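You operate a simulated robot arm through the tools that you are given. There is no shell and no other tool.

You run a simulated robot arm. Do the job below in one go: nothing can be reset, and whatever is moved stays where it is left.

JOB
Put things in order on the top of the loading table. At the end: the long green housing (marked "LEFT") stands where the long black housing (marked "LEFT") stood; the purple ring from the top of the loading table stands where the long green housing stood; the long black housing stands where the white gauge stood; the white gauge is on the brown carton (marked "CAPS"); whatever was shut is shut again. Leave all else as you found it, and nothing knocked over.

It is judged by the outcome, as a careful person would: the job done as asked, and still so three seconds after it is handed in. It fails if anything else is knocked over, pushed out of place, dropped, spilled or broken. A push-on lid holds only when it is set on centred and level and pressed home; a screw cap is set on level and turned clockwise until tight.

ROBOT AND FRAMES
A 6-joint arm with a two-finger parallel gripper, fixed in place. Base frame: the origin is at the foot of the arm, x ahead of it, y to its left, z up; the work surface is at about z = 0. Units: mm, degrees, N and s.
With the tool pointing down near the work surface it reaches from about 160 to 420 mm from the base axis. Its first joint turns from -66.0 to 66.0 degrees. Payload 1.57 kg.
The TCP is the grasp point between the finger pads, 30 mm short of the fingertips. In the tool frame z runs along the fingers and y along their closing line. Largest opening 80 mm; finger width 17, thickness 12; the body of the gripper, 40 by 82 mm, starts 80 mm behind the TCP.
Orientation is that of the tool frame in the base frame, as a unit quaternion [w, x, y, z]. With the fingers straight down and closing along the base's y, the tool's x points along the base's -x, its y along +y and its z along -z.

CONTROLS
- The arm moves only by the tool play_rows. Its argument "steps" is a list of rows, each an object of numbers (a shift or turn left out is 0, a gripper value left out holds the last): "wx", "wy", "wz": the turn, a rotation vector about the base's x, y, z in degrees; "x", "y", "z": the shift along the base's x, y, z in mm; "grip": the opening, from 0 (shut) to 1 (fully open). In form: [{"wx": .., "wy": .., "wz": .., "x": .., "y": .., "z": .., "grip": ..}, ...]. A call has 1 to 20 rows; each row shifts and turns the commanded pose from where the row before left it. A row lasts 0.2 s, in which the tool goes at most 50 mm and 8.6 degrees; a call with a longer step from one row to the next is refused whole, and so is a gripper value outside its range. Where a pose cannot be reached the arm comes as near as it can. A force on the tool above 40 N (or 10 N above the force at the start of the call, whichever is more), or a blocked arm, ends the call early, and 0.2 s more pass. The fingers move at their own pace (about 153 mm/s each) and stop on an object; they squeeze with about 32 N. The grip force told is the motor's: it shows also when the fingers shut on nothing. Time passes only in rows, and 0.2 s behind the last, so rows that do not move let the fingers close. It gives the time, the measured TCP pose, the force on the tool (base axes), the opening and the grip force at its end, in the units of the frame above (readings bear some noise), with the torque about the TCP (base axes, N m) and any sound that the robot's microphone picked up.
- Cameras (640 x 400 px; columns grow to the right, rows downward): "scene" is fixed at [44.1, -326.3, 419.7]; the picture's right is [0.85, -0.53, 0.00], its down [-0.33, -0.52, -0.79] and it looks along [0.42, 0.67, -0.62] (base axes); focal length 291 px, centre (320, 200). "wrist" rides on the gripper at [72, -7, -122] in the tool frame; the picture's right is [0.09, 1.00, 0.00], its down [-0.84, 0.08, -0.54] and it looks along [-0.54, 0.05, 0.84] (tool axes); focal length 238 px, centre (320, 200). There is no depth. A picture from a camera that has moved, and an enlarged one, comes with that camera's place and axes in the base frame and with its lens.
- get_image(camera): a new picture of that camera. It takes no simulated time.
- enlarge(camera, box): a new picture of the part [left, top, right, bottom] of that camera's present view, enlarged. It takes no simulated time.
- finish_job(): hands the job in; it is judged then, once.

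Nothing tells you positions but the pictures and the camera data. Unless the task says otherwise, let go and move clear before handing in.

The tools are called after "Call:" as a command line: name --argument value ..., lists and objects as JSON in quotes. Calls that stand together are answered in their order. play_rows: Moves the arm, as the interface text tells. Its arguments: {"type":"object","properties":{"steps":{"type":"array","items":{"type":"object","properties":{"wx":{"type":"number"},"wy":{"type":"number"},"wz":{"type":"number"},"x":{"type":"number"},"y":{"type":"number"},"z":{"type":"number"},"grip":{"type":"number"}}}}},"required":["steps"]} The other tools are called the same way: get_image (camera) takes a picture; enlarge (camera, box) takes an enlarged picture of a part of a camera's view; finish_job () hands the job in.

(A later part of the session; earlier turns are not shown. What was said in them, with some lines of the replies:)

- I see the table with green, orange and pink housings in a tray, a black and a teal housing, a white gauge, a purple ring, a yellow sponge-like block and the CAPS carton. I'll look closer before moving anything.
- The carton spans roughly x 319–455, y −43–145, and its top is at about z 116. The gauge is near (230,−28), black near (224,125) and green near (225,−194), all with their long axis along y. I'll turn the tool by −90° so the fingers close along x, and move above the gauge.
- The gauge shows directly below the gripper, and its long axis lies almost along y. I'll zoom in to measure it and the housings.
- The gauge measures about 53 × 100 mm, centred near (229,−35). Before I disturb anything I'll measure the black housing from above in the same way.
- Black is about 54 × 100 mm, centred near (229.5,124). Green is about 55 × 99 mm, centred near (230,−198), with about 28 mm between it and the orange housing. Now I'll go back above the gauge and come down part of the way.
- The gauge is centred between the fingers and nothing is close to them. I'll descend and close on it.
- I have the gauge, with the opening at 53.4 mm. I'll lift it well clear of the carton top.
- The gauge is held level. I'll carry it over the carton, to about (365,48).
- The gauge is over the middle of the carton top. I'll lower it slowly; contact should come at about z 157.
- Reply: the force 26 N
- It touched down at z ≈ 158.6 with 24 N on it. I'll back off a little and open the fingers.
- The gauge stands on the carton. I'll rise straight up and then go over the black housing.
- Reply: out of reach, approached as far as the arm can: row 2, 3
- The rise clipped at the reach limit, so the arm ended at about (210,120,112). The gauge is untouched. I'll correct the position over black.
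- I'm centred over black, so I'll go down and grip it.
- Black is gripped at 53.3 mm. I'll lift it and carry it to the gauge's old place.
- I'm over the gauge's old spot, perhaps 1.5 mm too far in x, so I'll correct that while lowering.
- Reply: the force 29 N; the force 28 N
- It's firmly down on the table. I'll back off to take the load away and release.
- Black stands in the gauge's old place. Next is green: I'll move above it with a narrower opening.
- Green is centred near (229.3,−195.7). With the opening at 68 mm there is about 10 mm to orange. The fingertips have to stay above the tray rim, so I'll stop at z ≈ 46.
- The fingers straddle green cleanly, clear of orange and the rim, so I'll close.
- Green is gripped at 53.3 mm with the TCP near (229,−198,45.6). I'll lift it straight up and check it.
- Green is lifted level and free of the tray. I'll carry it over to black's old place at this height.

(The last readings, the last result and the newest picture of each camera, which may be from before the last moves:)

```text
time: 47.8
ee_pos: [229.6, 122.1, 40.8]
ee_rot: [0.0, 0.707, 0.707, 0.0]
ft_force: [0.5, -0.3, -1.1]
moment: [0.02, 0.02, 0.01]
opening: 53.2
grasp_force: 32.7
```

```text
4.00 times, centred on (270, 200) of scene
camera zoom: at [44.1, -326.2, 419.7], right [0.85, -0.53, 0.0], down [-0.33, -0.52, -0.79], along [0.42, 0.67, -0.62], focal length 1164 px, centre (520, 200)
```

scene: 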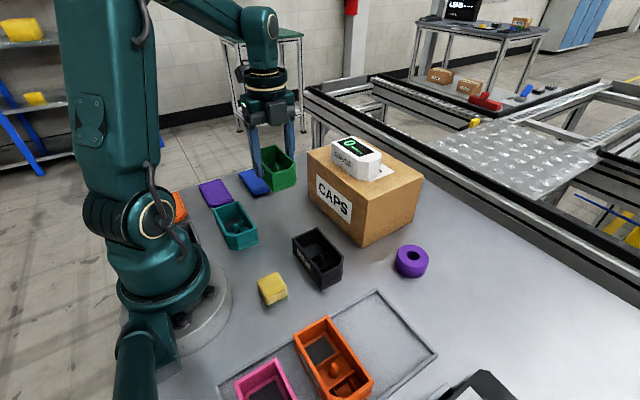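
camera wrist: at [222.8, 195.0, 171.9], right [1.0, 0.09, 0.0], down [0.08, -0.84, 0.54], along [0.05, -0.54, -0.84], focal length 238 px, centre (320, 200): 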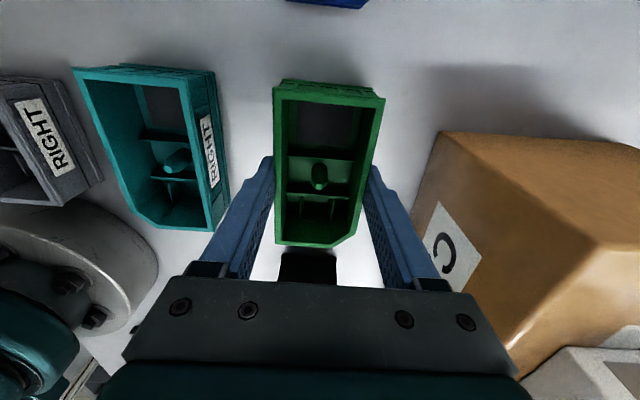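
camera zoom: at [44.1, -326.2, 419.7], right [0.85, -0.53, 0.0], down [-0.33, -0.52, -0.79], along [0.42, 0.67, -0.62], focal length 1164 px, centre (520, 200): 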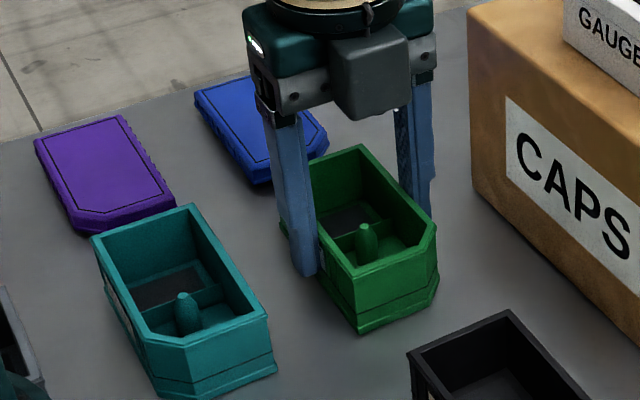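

Call:
play_rows --steps '[{"z": -0.7, "y": 0.6}, {}]'

Call:
play_rows --steps '[{"z": -0.7}, {}]'

```text
time: 48.4
ee_pos: [230.2, 122.4, 41.5]
ee_rot: [0.0, 0.707, 0.707, 0.0]
ft_force: [-2.1, -3.3, 11.0]
moment: [0.07, 0.06, 0.02]
opening: 53.4
grasp_force: 32.4
```

```text
time: 49.0
ee_pos: [229.5, 124.4, 40.4]
ee_rot: [0.001, 0.707, 0.707, 0.001]
ft_force: [-3.2, -4.8, 28.8]
moment: [-0.12, 0.13, 0.0]
opening: 53.6
grasp_force: 31.8
```

Green is seated on the table. I'll relieve the load, release it and rise.

Call:
play_rows --steps '[{"z": 0.7}, {"z": 0.6}, {"grip": 0.5}, {"grip": 0.8}, {"grip": 1.0}, {}, {}]'

Call:
play_rows --steps '[{"z": 20}, {"z": 30}, {"z": 40}, {"z": 40}, {"z": 40}, {}, {}]'

Call:
get_image --camera "wrist"

Call:
enlarge --camera "wrist" --box '[250, 40, 410, 140]'

Call:
get_image --camera "scene"

```text
time: 50.6
ee_pos: [229.1, 123.1, 40.9]
ee_rot: [0.001, 0.707, 0.707, -0.001]
ft_force: [1.1, -1.0, -0.2]
moment: [-0.01, 0.02, 0.0]
opening: 80.4
grasp_force: 0.0
```

```text
time: 52.2
ee_pos: [229.1, 123.0, 211.7]
ee_rot: [-0.001, 0.707, 0.707, 0.0]
ft_force: [-0.6, -0.3, -0.1]
moment: [0.01, 0.0, -0.01]
opening: 80.1
grasp_force: 0.0
```

```text
taken
camera wrist: at [220.8, 193.5, 332.4], right [1.0, 0.09, 0.0], down [0.08, -0.84, 0.54], along [0.05, -0.54, -0.84], focal length 238 px, centre (320, 200)
```

wrist: 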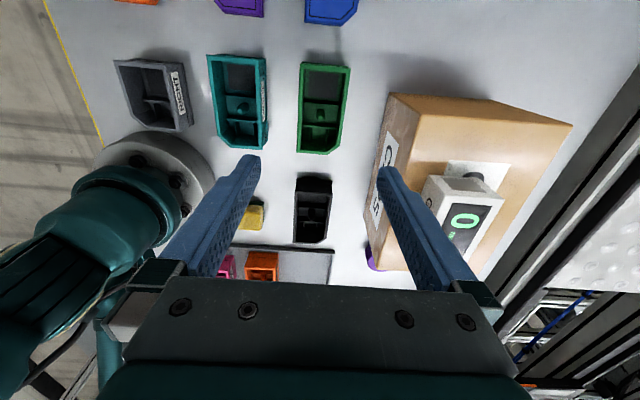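

```text
4.00 times, centred on (330, 90) of wrist
camera zoom: at [220.8, 193.5, 332.4], right [1.0, 0.09, 0.0], down [0.08, -0.84, 0.54], along [0.05, -0.54, -0.84], focal length 953 px, centre (280, 640)
```

zoom: 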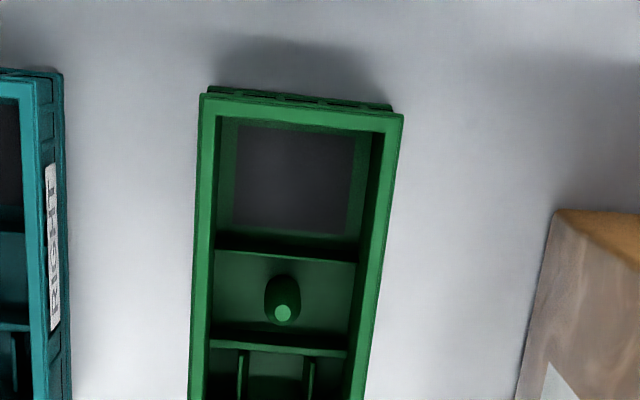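

```text
taken
```

scene: 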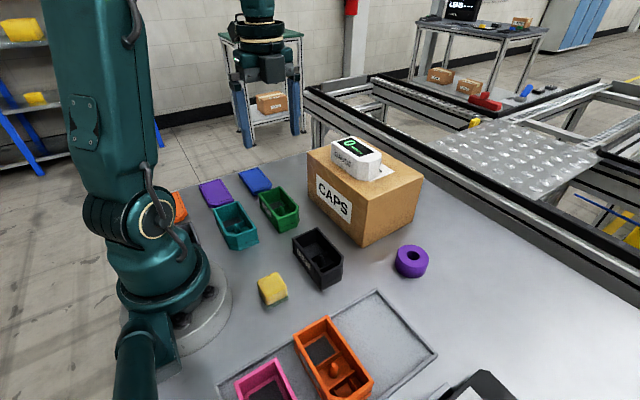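

Green stands in black's old place to within about a millimetre. Next is the ring near (366,−124). I'll turn the tool back +90° so the camera stays clear of the carton, and move towards it.

Call:
play_rows --steps '[{"wz": 8.182, "y": -18}, {"wz": 8.182, "y": -18}, {"wz": 8.182, "y": -18}, {"wz": 8.182, "y": -18}, {"wz": 8.182, "y": -18}, {"wz": 8.182, "y": -18}, {"wz": 8.182, "y": -18}, {"wz": 8.182, "y": -18}, {"wz": 8.182, "y": -18}, {"wz": 8.182, "y": -18}, {"wz": 8.18, "y": -18}, {"x": 20, "y": -25}, {"x": 25, "y": -24, "z": -15}, {"x": 25, "z": -15}, {"x": 25, "z": -10}, {}, {}]'

Call:
play_rows --steps '[{}]'

Call:
get_image --camera "wrist"

Call:
get_image --camera "scene"

Call:
enlarge --camera "scene" --box '[380, 230, 450, 290]'

```text
time: 55.8
ee_pos: [325.4, -125.3, 172.2]
ee_rot: [0.001, 0.0, 1.0, 0.001]
ft_force: [0.3, 0.0, -0.2]
moment: [-0.04, 0.0, 0.01]
opening: 79.9
grasp_force: 0.1
```

```text
time: 56.2
ee_pos: [324.1, -124.5, 171.6]
ee_rot: [-0.001, 0.001, 1.0, 0.001]
ft_force: [0.3, -0.2, 1.5]
moment: [-0.04, 0.01, 0.0]
opening: 80.1
grasp_force: 0.0
```

```text
taken
camera wrist: at [251.8, -131.0, 293.3], right [-0.09, 1.0, 0.0], down [0.84, 0.08, 0.54], along [0.54, 0.05, -0.84], focal length 238 px, centre (320, 200)
```

wrist: 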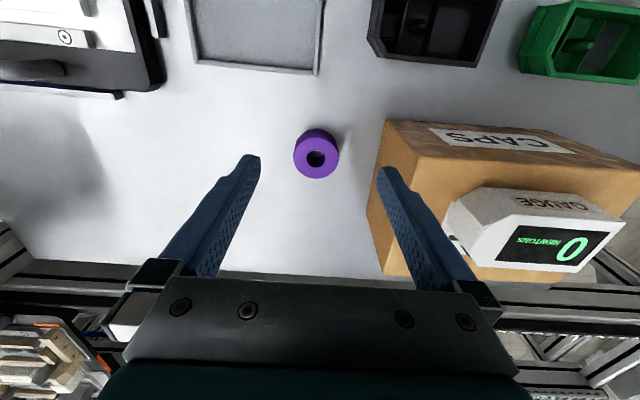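

```text
taken
```

scene: 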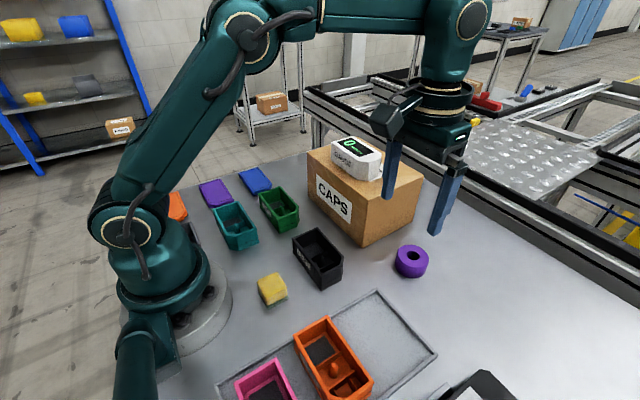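

```text
6.67 times, centred on (415, 260) of scene
camera zoom: at [44.1, -326.3, 419.7], right [0.85, -0.53, 0.0], down [-0.33, -0.52, -0.79], along [0.42, 0.67, -0.62], focal length 1940 px, centre (-313, -200)
```

zoom: 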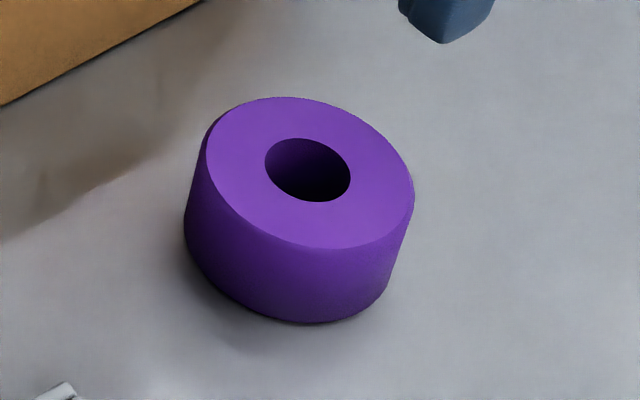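

The ring's centre is at about (363,−124.5). It is about 29 mm high and 50 mm across. I'll move over it and descend.

Call:
play_rows --steps '[{"x": 19, "z": -20}, {"x": 19, "z": -20}, {"z": -25}, {"z": -20}, {}, {}]'

Call:
play_rows --steps '[{}]'

Call:
get_image --camera "wrist"

Call:
get_image --camera "scene"

```text
time: 57.6
ee_pos: [361.2, -122.6, 85.8]
ee_rot: [0.001, 0.001, 1.0, 0.0]
ft_force: [0.0, 0.2, 0.5]
moment: [0.04, 0.01, -0.01]
opening: 80.0
grasp_force: 0.0
```

```text
time: 58.0
ee_pos: [360.2, -123.6, 85.2]
ee_rot: [0.0, 0.001, 1.0, 0.0]
ft_force: [0.2, -0.1, -0.2]
moment: [0.0, 0.04, 0.01]
opening: 80.1
grasp_force: 0.0
```

```text
taken
camera wrist: at [288.4, -130.3, 207.6], right [-0.09, 1.0, 0.0], down [0.84, 0.08, 0.54], along [0.54, 0.05, -0.84], focal length 238 px, centre (320, 200)
```

wrist: 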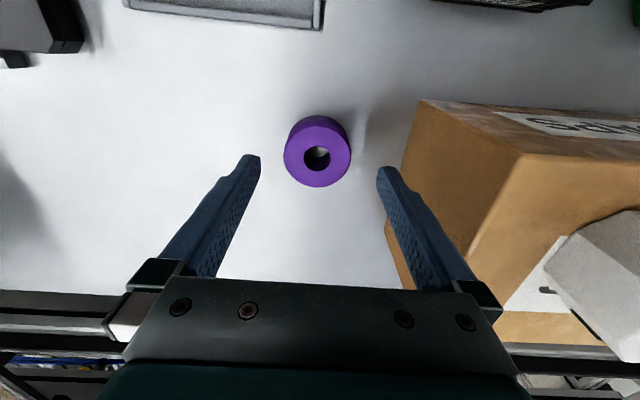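

```text
taken
```

scene: 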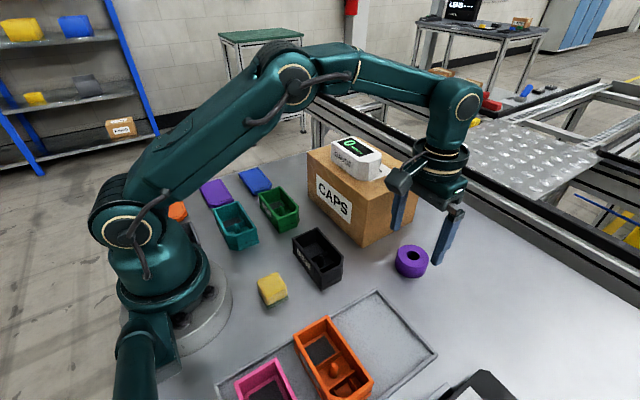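

Call:
play_rows --steps '[{"x": 1.7, "y": -1.8, "z": -20}, {"z": -18}, {"z": -10}, {}, {"grip": 0.0}, {}, {}, {}]'

Call:
play_rows --steps '[{}]'

Call:
get_image --camera "wrist"

Call:
enlarge --camera "scene" --box '[370, 170, 500, 290]'

```text
time: 59.8
ee_pos: [364.4, -125.3, 37.9]
ee_rot: [0.0, 0.0, 1.0, 0.0]
ft_force: [0.8, 0.3, 0.1]
moment: [0.01, -0.02, 0.04]
opening: 54.0
grasp_force: 31.8
```

```text
time: 60.2
ee_pos: [364.5, -125.1, 38.8]
ee_rot: [0.0, 0.001, 1.0, 0.0]
ft_force: [1.0, -0.1, -0.2]
moment: [-0.01, -0.01, 0.04]
opening: 53.6
grasp_force: 31.7
```

```text
taken
camera wrist: at [291.5, -132.8, 159.2], right [-0.09, 1.0, 0.0], down [0.84, 0.08, 0.54], along [0.54, 0.05, -0.84], focal length 238 px, centre (320, 200)
```

wrist: 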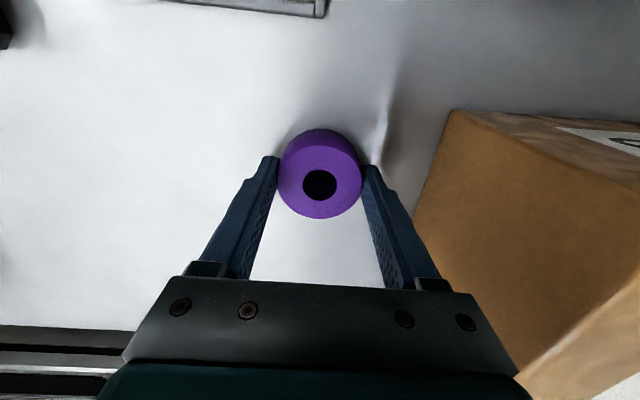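

```text
3.33 times, centred on (435, 230) of scene
camera zoom: at [44.1, -326.3, 419.7], right [0.85, -0.53, 0.0], down [-0.33, -0.52, -0.79], along [0.42, 0.67, -0.62], focal length 970 px, centre (-63, 100)
```

zoom: 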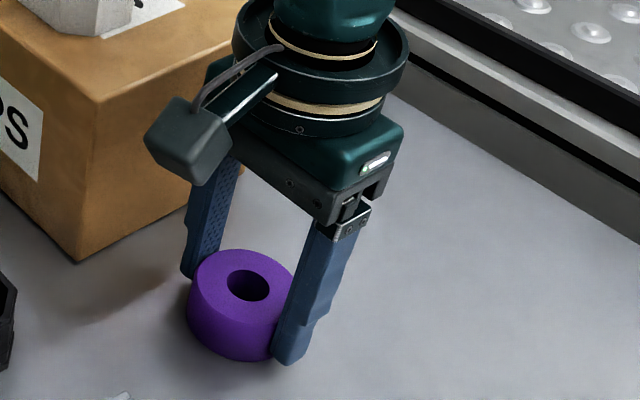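

The ring is held at about 53.8 mm. I'll lift it and carry it over green's old place in the tray, near (229,−197).

Call:
play_rows --steps '[{"z": 10}, {"z": 30}, {"z": 40}, {"x": -27, "y": -14.4}, {"x": -27, "y": -14.4}, {"x": -27, "y": -14.4}, {"x": -27, "y": -14.4}, {"x": -27.2, "y": -14.2}, {}, {}]'

Call:
play_rows --steps '[{}]'

Call:
get_image --camera "wrist"

Call:
get_image --camera "scene"

```text
time: 62.4
ee_pos: [229.1, -197.9, 118.1]
ee_rot: [0.0, 0.0, 1.0, 0.0]
ft_force: [0.2, -0.7, -1.6]
moment: [0.04, -0.01, 0.02]
opening: 53.7
grasp_force: 31.8
```

```text
time: 62.8
ee_pos: [229.7, -197.9, 119.6]
ee_rot: [0.0, 0.001, 1.0, 0.0]
ft_force: [-0.1, 0.2, -2.3]
moment: [0.02, -0.02, 0.01]
opening: 53.7
grasp_force: 32.0
```

```text
taken
camera wrist: at [156.6, -204.5, 239.6], right [-0.09, 1.0, 0.0], down [0.84, 0.08, 0.54], along [0.54, 0.05, -0.84], focal length 238 px, centre (320, 200)
```

wrist: 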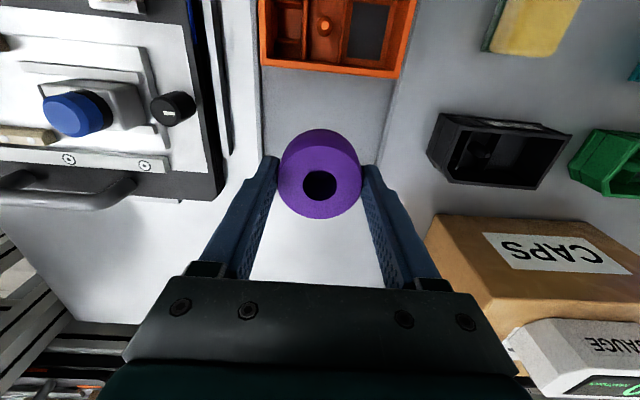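

```text
taken
```

scene: 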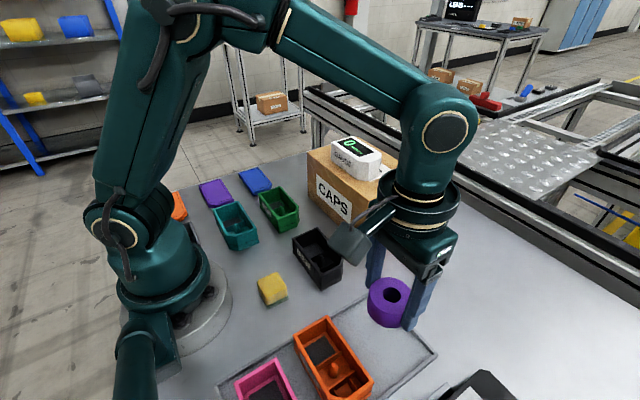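

The ring is over the empty slot. I'll lower it; contact should come near z 43.

Call:
play_rows --steps '[{"z": -30}, {"z": -25}, {"z": -12}, {"z": -4}, {}, {}]'

Call:
play_rows --steps '[{"z": -1.5}, {}]'

Call:
play_rows --steps '[{"z": -1}, {}]'

Call:
enlarge --camera "scene" --box '[310, 230, 450, 370]'

```text
time: 64.2
ee_pos: [229.5, -199.3, 46.9]
ee_rot: [0.0, 0.001, 1.0, 0.0]
ft_force: [-0.5, -0.2, -0.6]
moment: [0.04, 0.03, -0.01]
opening: 53.5
grasp_force: 32.5
```

```text
time: 64.8
ee_pos: [230.5, -198.0, 46.3]
ee_rot: [-0.001, 0.0, 1.0, 0.001]
ft_force: [-0.1, -0.4, -1.9]
moment: [0.0, -0.01, 0.0]
opening: 54.0
grasp_force: 31.8
```

```text
time: 65.4
ee_pos: [229.1, -196.8, 44.3]
ee_rot: [0.0, 0.001, 1.0, 0.0]
ft_force: [0.0, -0.5, -1.4]
moment: [-0.04, 0.01, 0.0]
opening: 54.0
grasp_force: 31.5
```

```text
2.86 times, centred on (380, 300) of scene
camera zoom: at [44.1, -326.3, 419.7], right [0.85, -0.53, 0.0], down [-0.33, -0.52, -0.79], along [0.42, 0.67, -0.62], focal length 831 px, centre (149, -86)
```

zoom: 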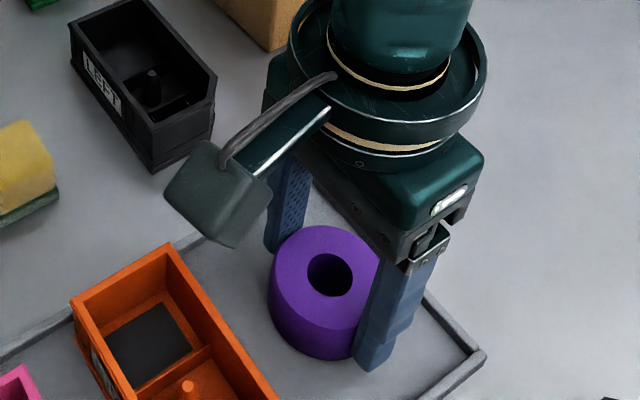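

Call:
play_rows --steps '[{"z": -0.8}, {}]'

Call:
play_rows --steps '[{"z": -0.7}, {}]'

```text
time: 66.0
ee_pos: [227.0, -197.4, 44.6]
ee_rot: [0.0, 0.0, 1.0, 0.0]
ft_force: [0.1, -0.4, -1.4]
moment: [0.0, 0.0, -0.01]
opening: 53.6
grasp_force: 31.9
```

```text
time: 66.6
ee_pos: [228.5, -196.2, 42.6]
ee_rot: [0.0, 0.001, 1.0, 0.0]
ft_force: [-0.2, 0.4, -0.8]
moment: [0.04, 0.03, -0.02]
opening: 53.7
grasp_force: 32.4
```

Call:
play_rows --steps '[{"z": -0.7}, {}]'

Call:
play_rows --steps '[{"z": -0.7}, {}]'

```text
time: 67.2
ee_pos: [229.8, -198.1, 42.5]
ee_rot: [0.0, 0.001, 1.0, 0.0]
ft_force: [0.0, -0.1, -1.8]
moment: [-0.01, 0.0, -0.02]
opening: 54.0
grasp_force: 31.5
```

```text
time: 67.8
ee_pos: [229.1, -197.5, 41.4]
ee_rot: [0.0, 0.001, 1.0, 0.0]
ft_force: [0.8, -0.7, -1.5]
moment: [0.06, 0.04, 0.0]
opening: 53.6
grasp_force: 32.1
```

Call:
play_rows --steps '[{"z": -0.7}, {}]'

Call:
play_rows --steps '[{"z": -0.6}, {}]'

```text
time: 68.4
ee_pos: [228.4, -197.6, 41.5]
ee_rot: [0.0, 0.001, 1.0, 0.0]
ft_force: [-4.4, 2.6, 13.7]
moment: [0.08, 0.08, -0.03]
opening: 54.1
grasp_force: 32.1
```

```text
time: 69.0
ee_pos: [228.9, -197.4, 40.6]
ee_rot: [-0.001, 0.001, 1.0, 0.0]
ft_force: [-1.8, 3.2, 12.6]
moment: [0.21, 0.1, -0.06]
opening: 54.0
grasp_force: 32.1
```

The ring is seated on the tray floor. I'll release with a modest opening and rise straight up.

Call:
play_rows --steps '[{"z": 0.6}, {"grip": 0.75}, {"grip": 0.85}, {}, {}]'

Call:
play_rows --steps '[{"z": 15}, {"z": 30}, {"z": 40}, {"z": 40}, {"z": 40}, {}, {}]'

Call:
get_image --camera "wrist"

Call:
get_image --camera "scene"

```text
time: 70.2
ee_pos: [228.8, -196.5, 42.1]
ee_rot: [0.0, 0.0, 1.0, 0.0]
ft_force: [0.5, -0.1, -0.5]
moment: [0.02, 0.03, 0.0]
opening: 67.8
grasp_force: 0.1
```

```text
time: 71.8
ee_pos: [227.0, -194.9, 208.7]
ee_rot: [0.0, 0.001, 1.0, 0.0]
ft_force: [-0.1, 0.4, 0.2]
moment: [0.0, 0.04, -0.02]
opening: 68.0
grasp_force: 0.0
```

```text
taken
camera wrist: at [154.7, -203.0, 329.8], right [-0.09, 1.0, 0.0], down [0.84, 0.08, 0.54], along [0.54, 0.05, -0.84], focal length 238 px, centre (320, 200)
```

wrist: 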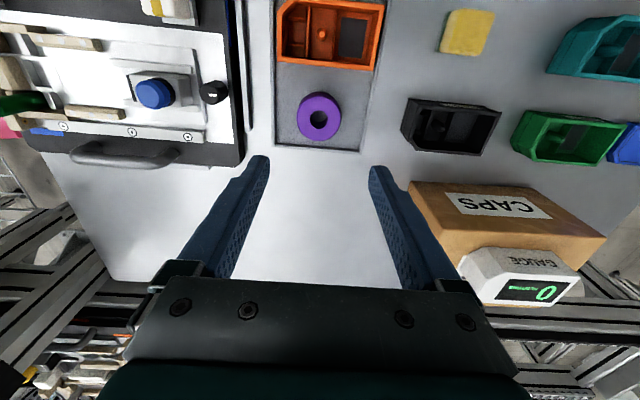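

```text
taken
```

scene: 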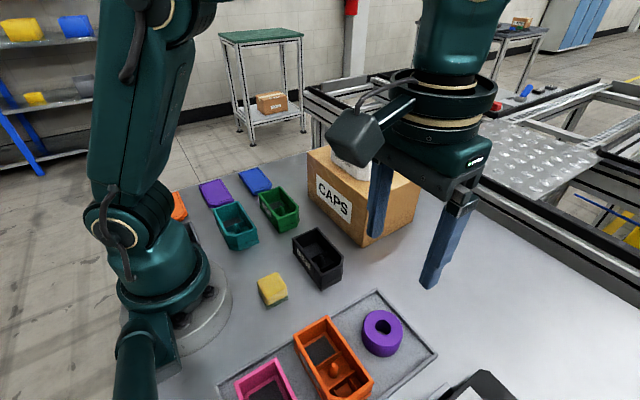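

The ring sits at about (229,−197.5), upright in green's old place. Green, black and the gauge are all in their target spots, the other items look undisturbed, nothing was opened, and the arm is clear. I'm handing the job in.

Call:
finish_job

```text
The job is handed in.
```

The job is handed in. All four items are where you asked, judging by the last pictures:

| Item | Now stands | Position check |
|---|---|---|
| White gauge | On top of the brown "CAPS" carton, near the middle | Upright and level in the pictures |
| Long black housing ("LEFT") | Where the white gauge stood | Within about 2 mm |
| Long green housing ("LEFT") | Where the long black housing stood | Within about 2 mm |
| Purple ring | In the tray where the long green housing stood | Centred to within about 1 mm |

I opened nothing, so there was nothing to shut again. Nothing else was touched or knocked over, and the gripper was open and clear of everything when I handed in.
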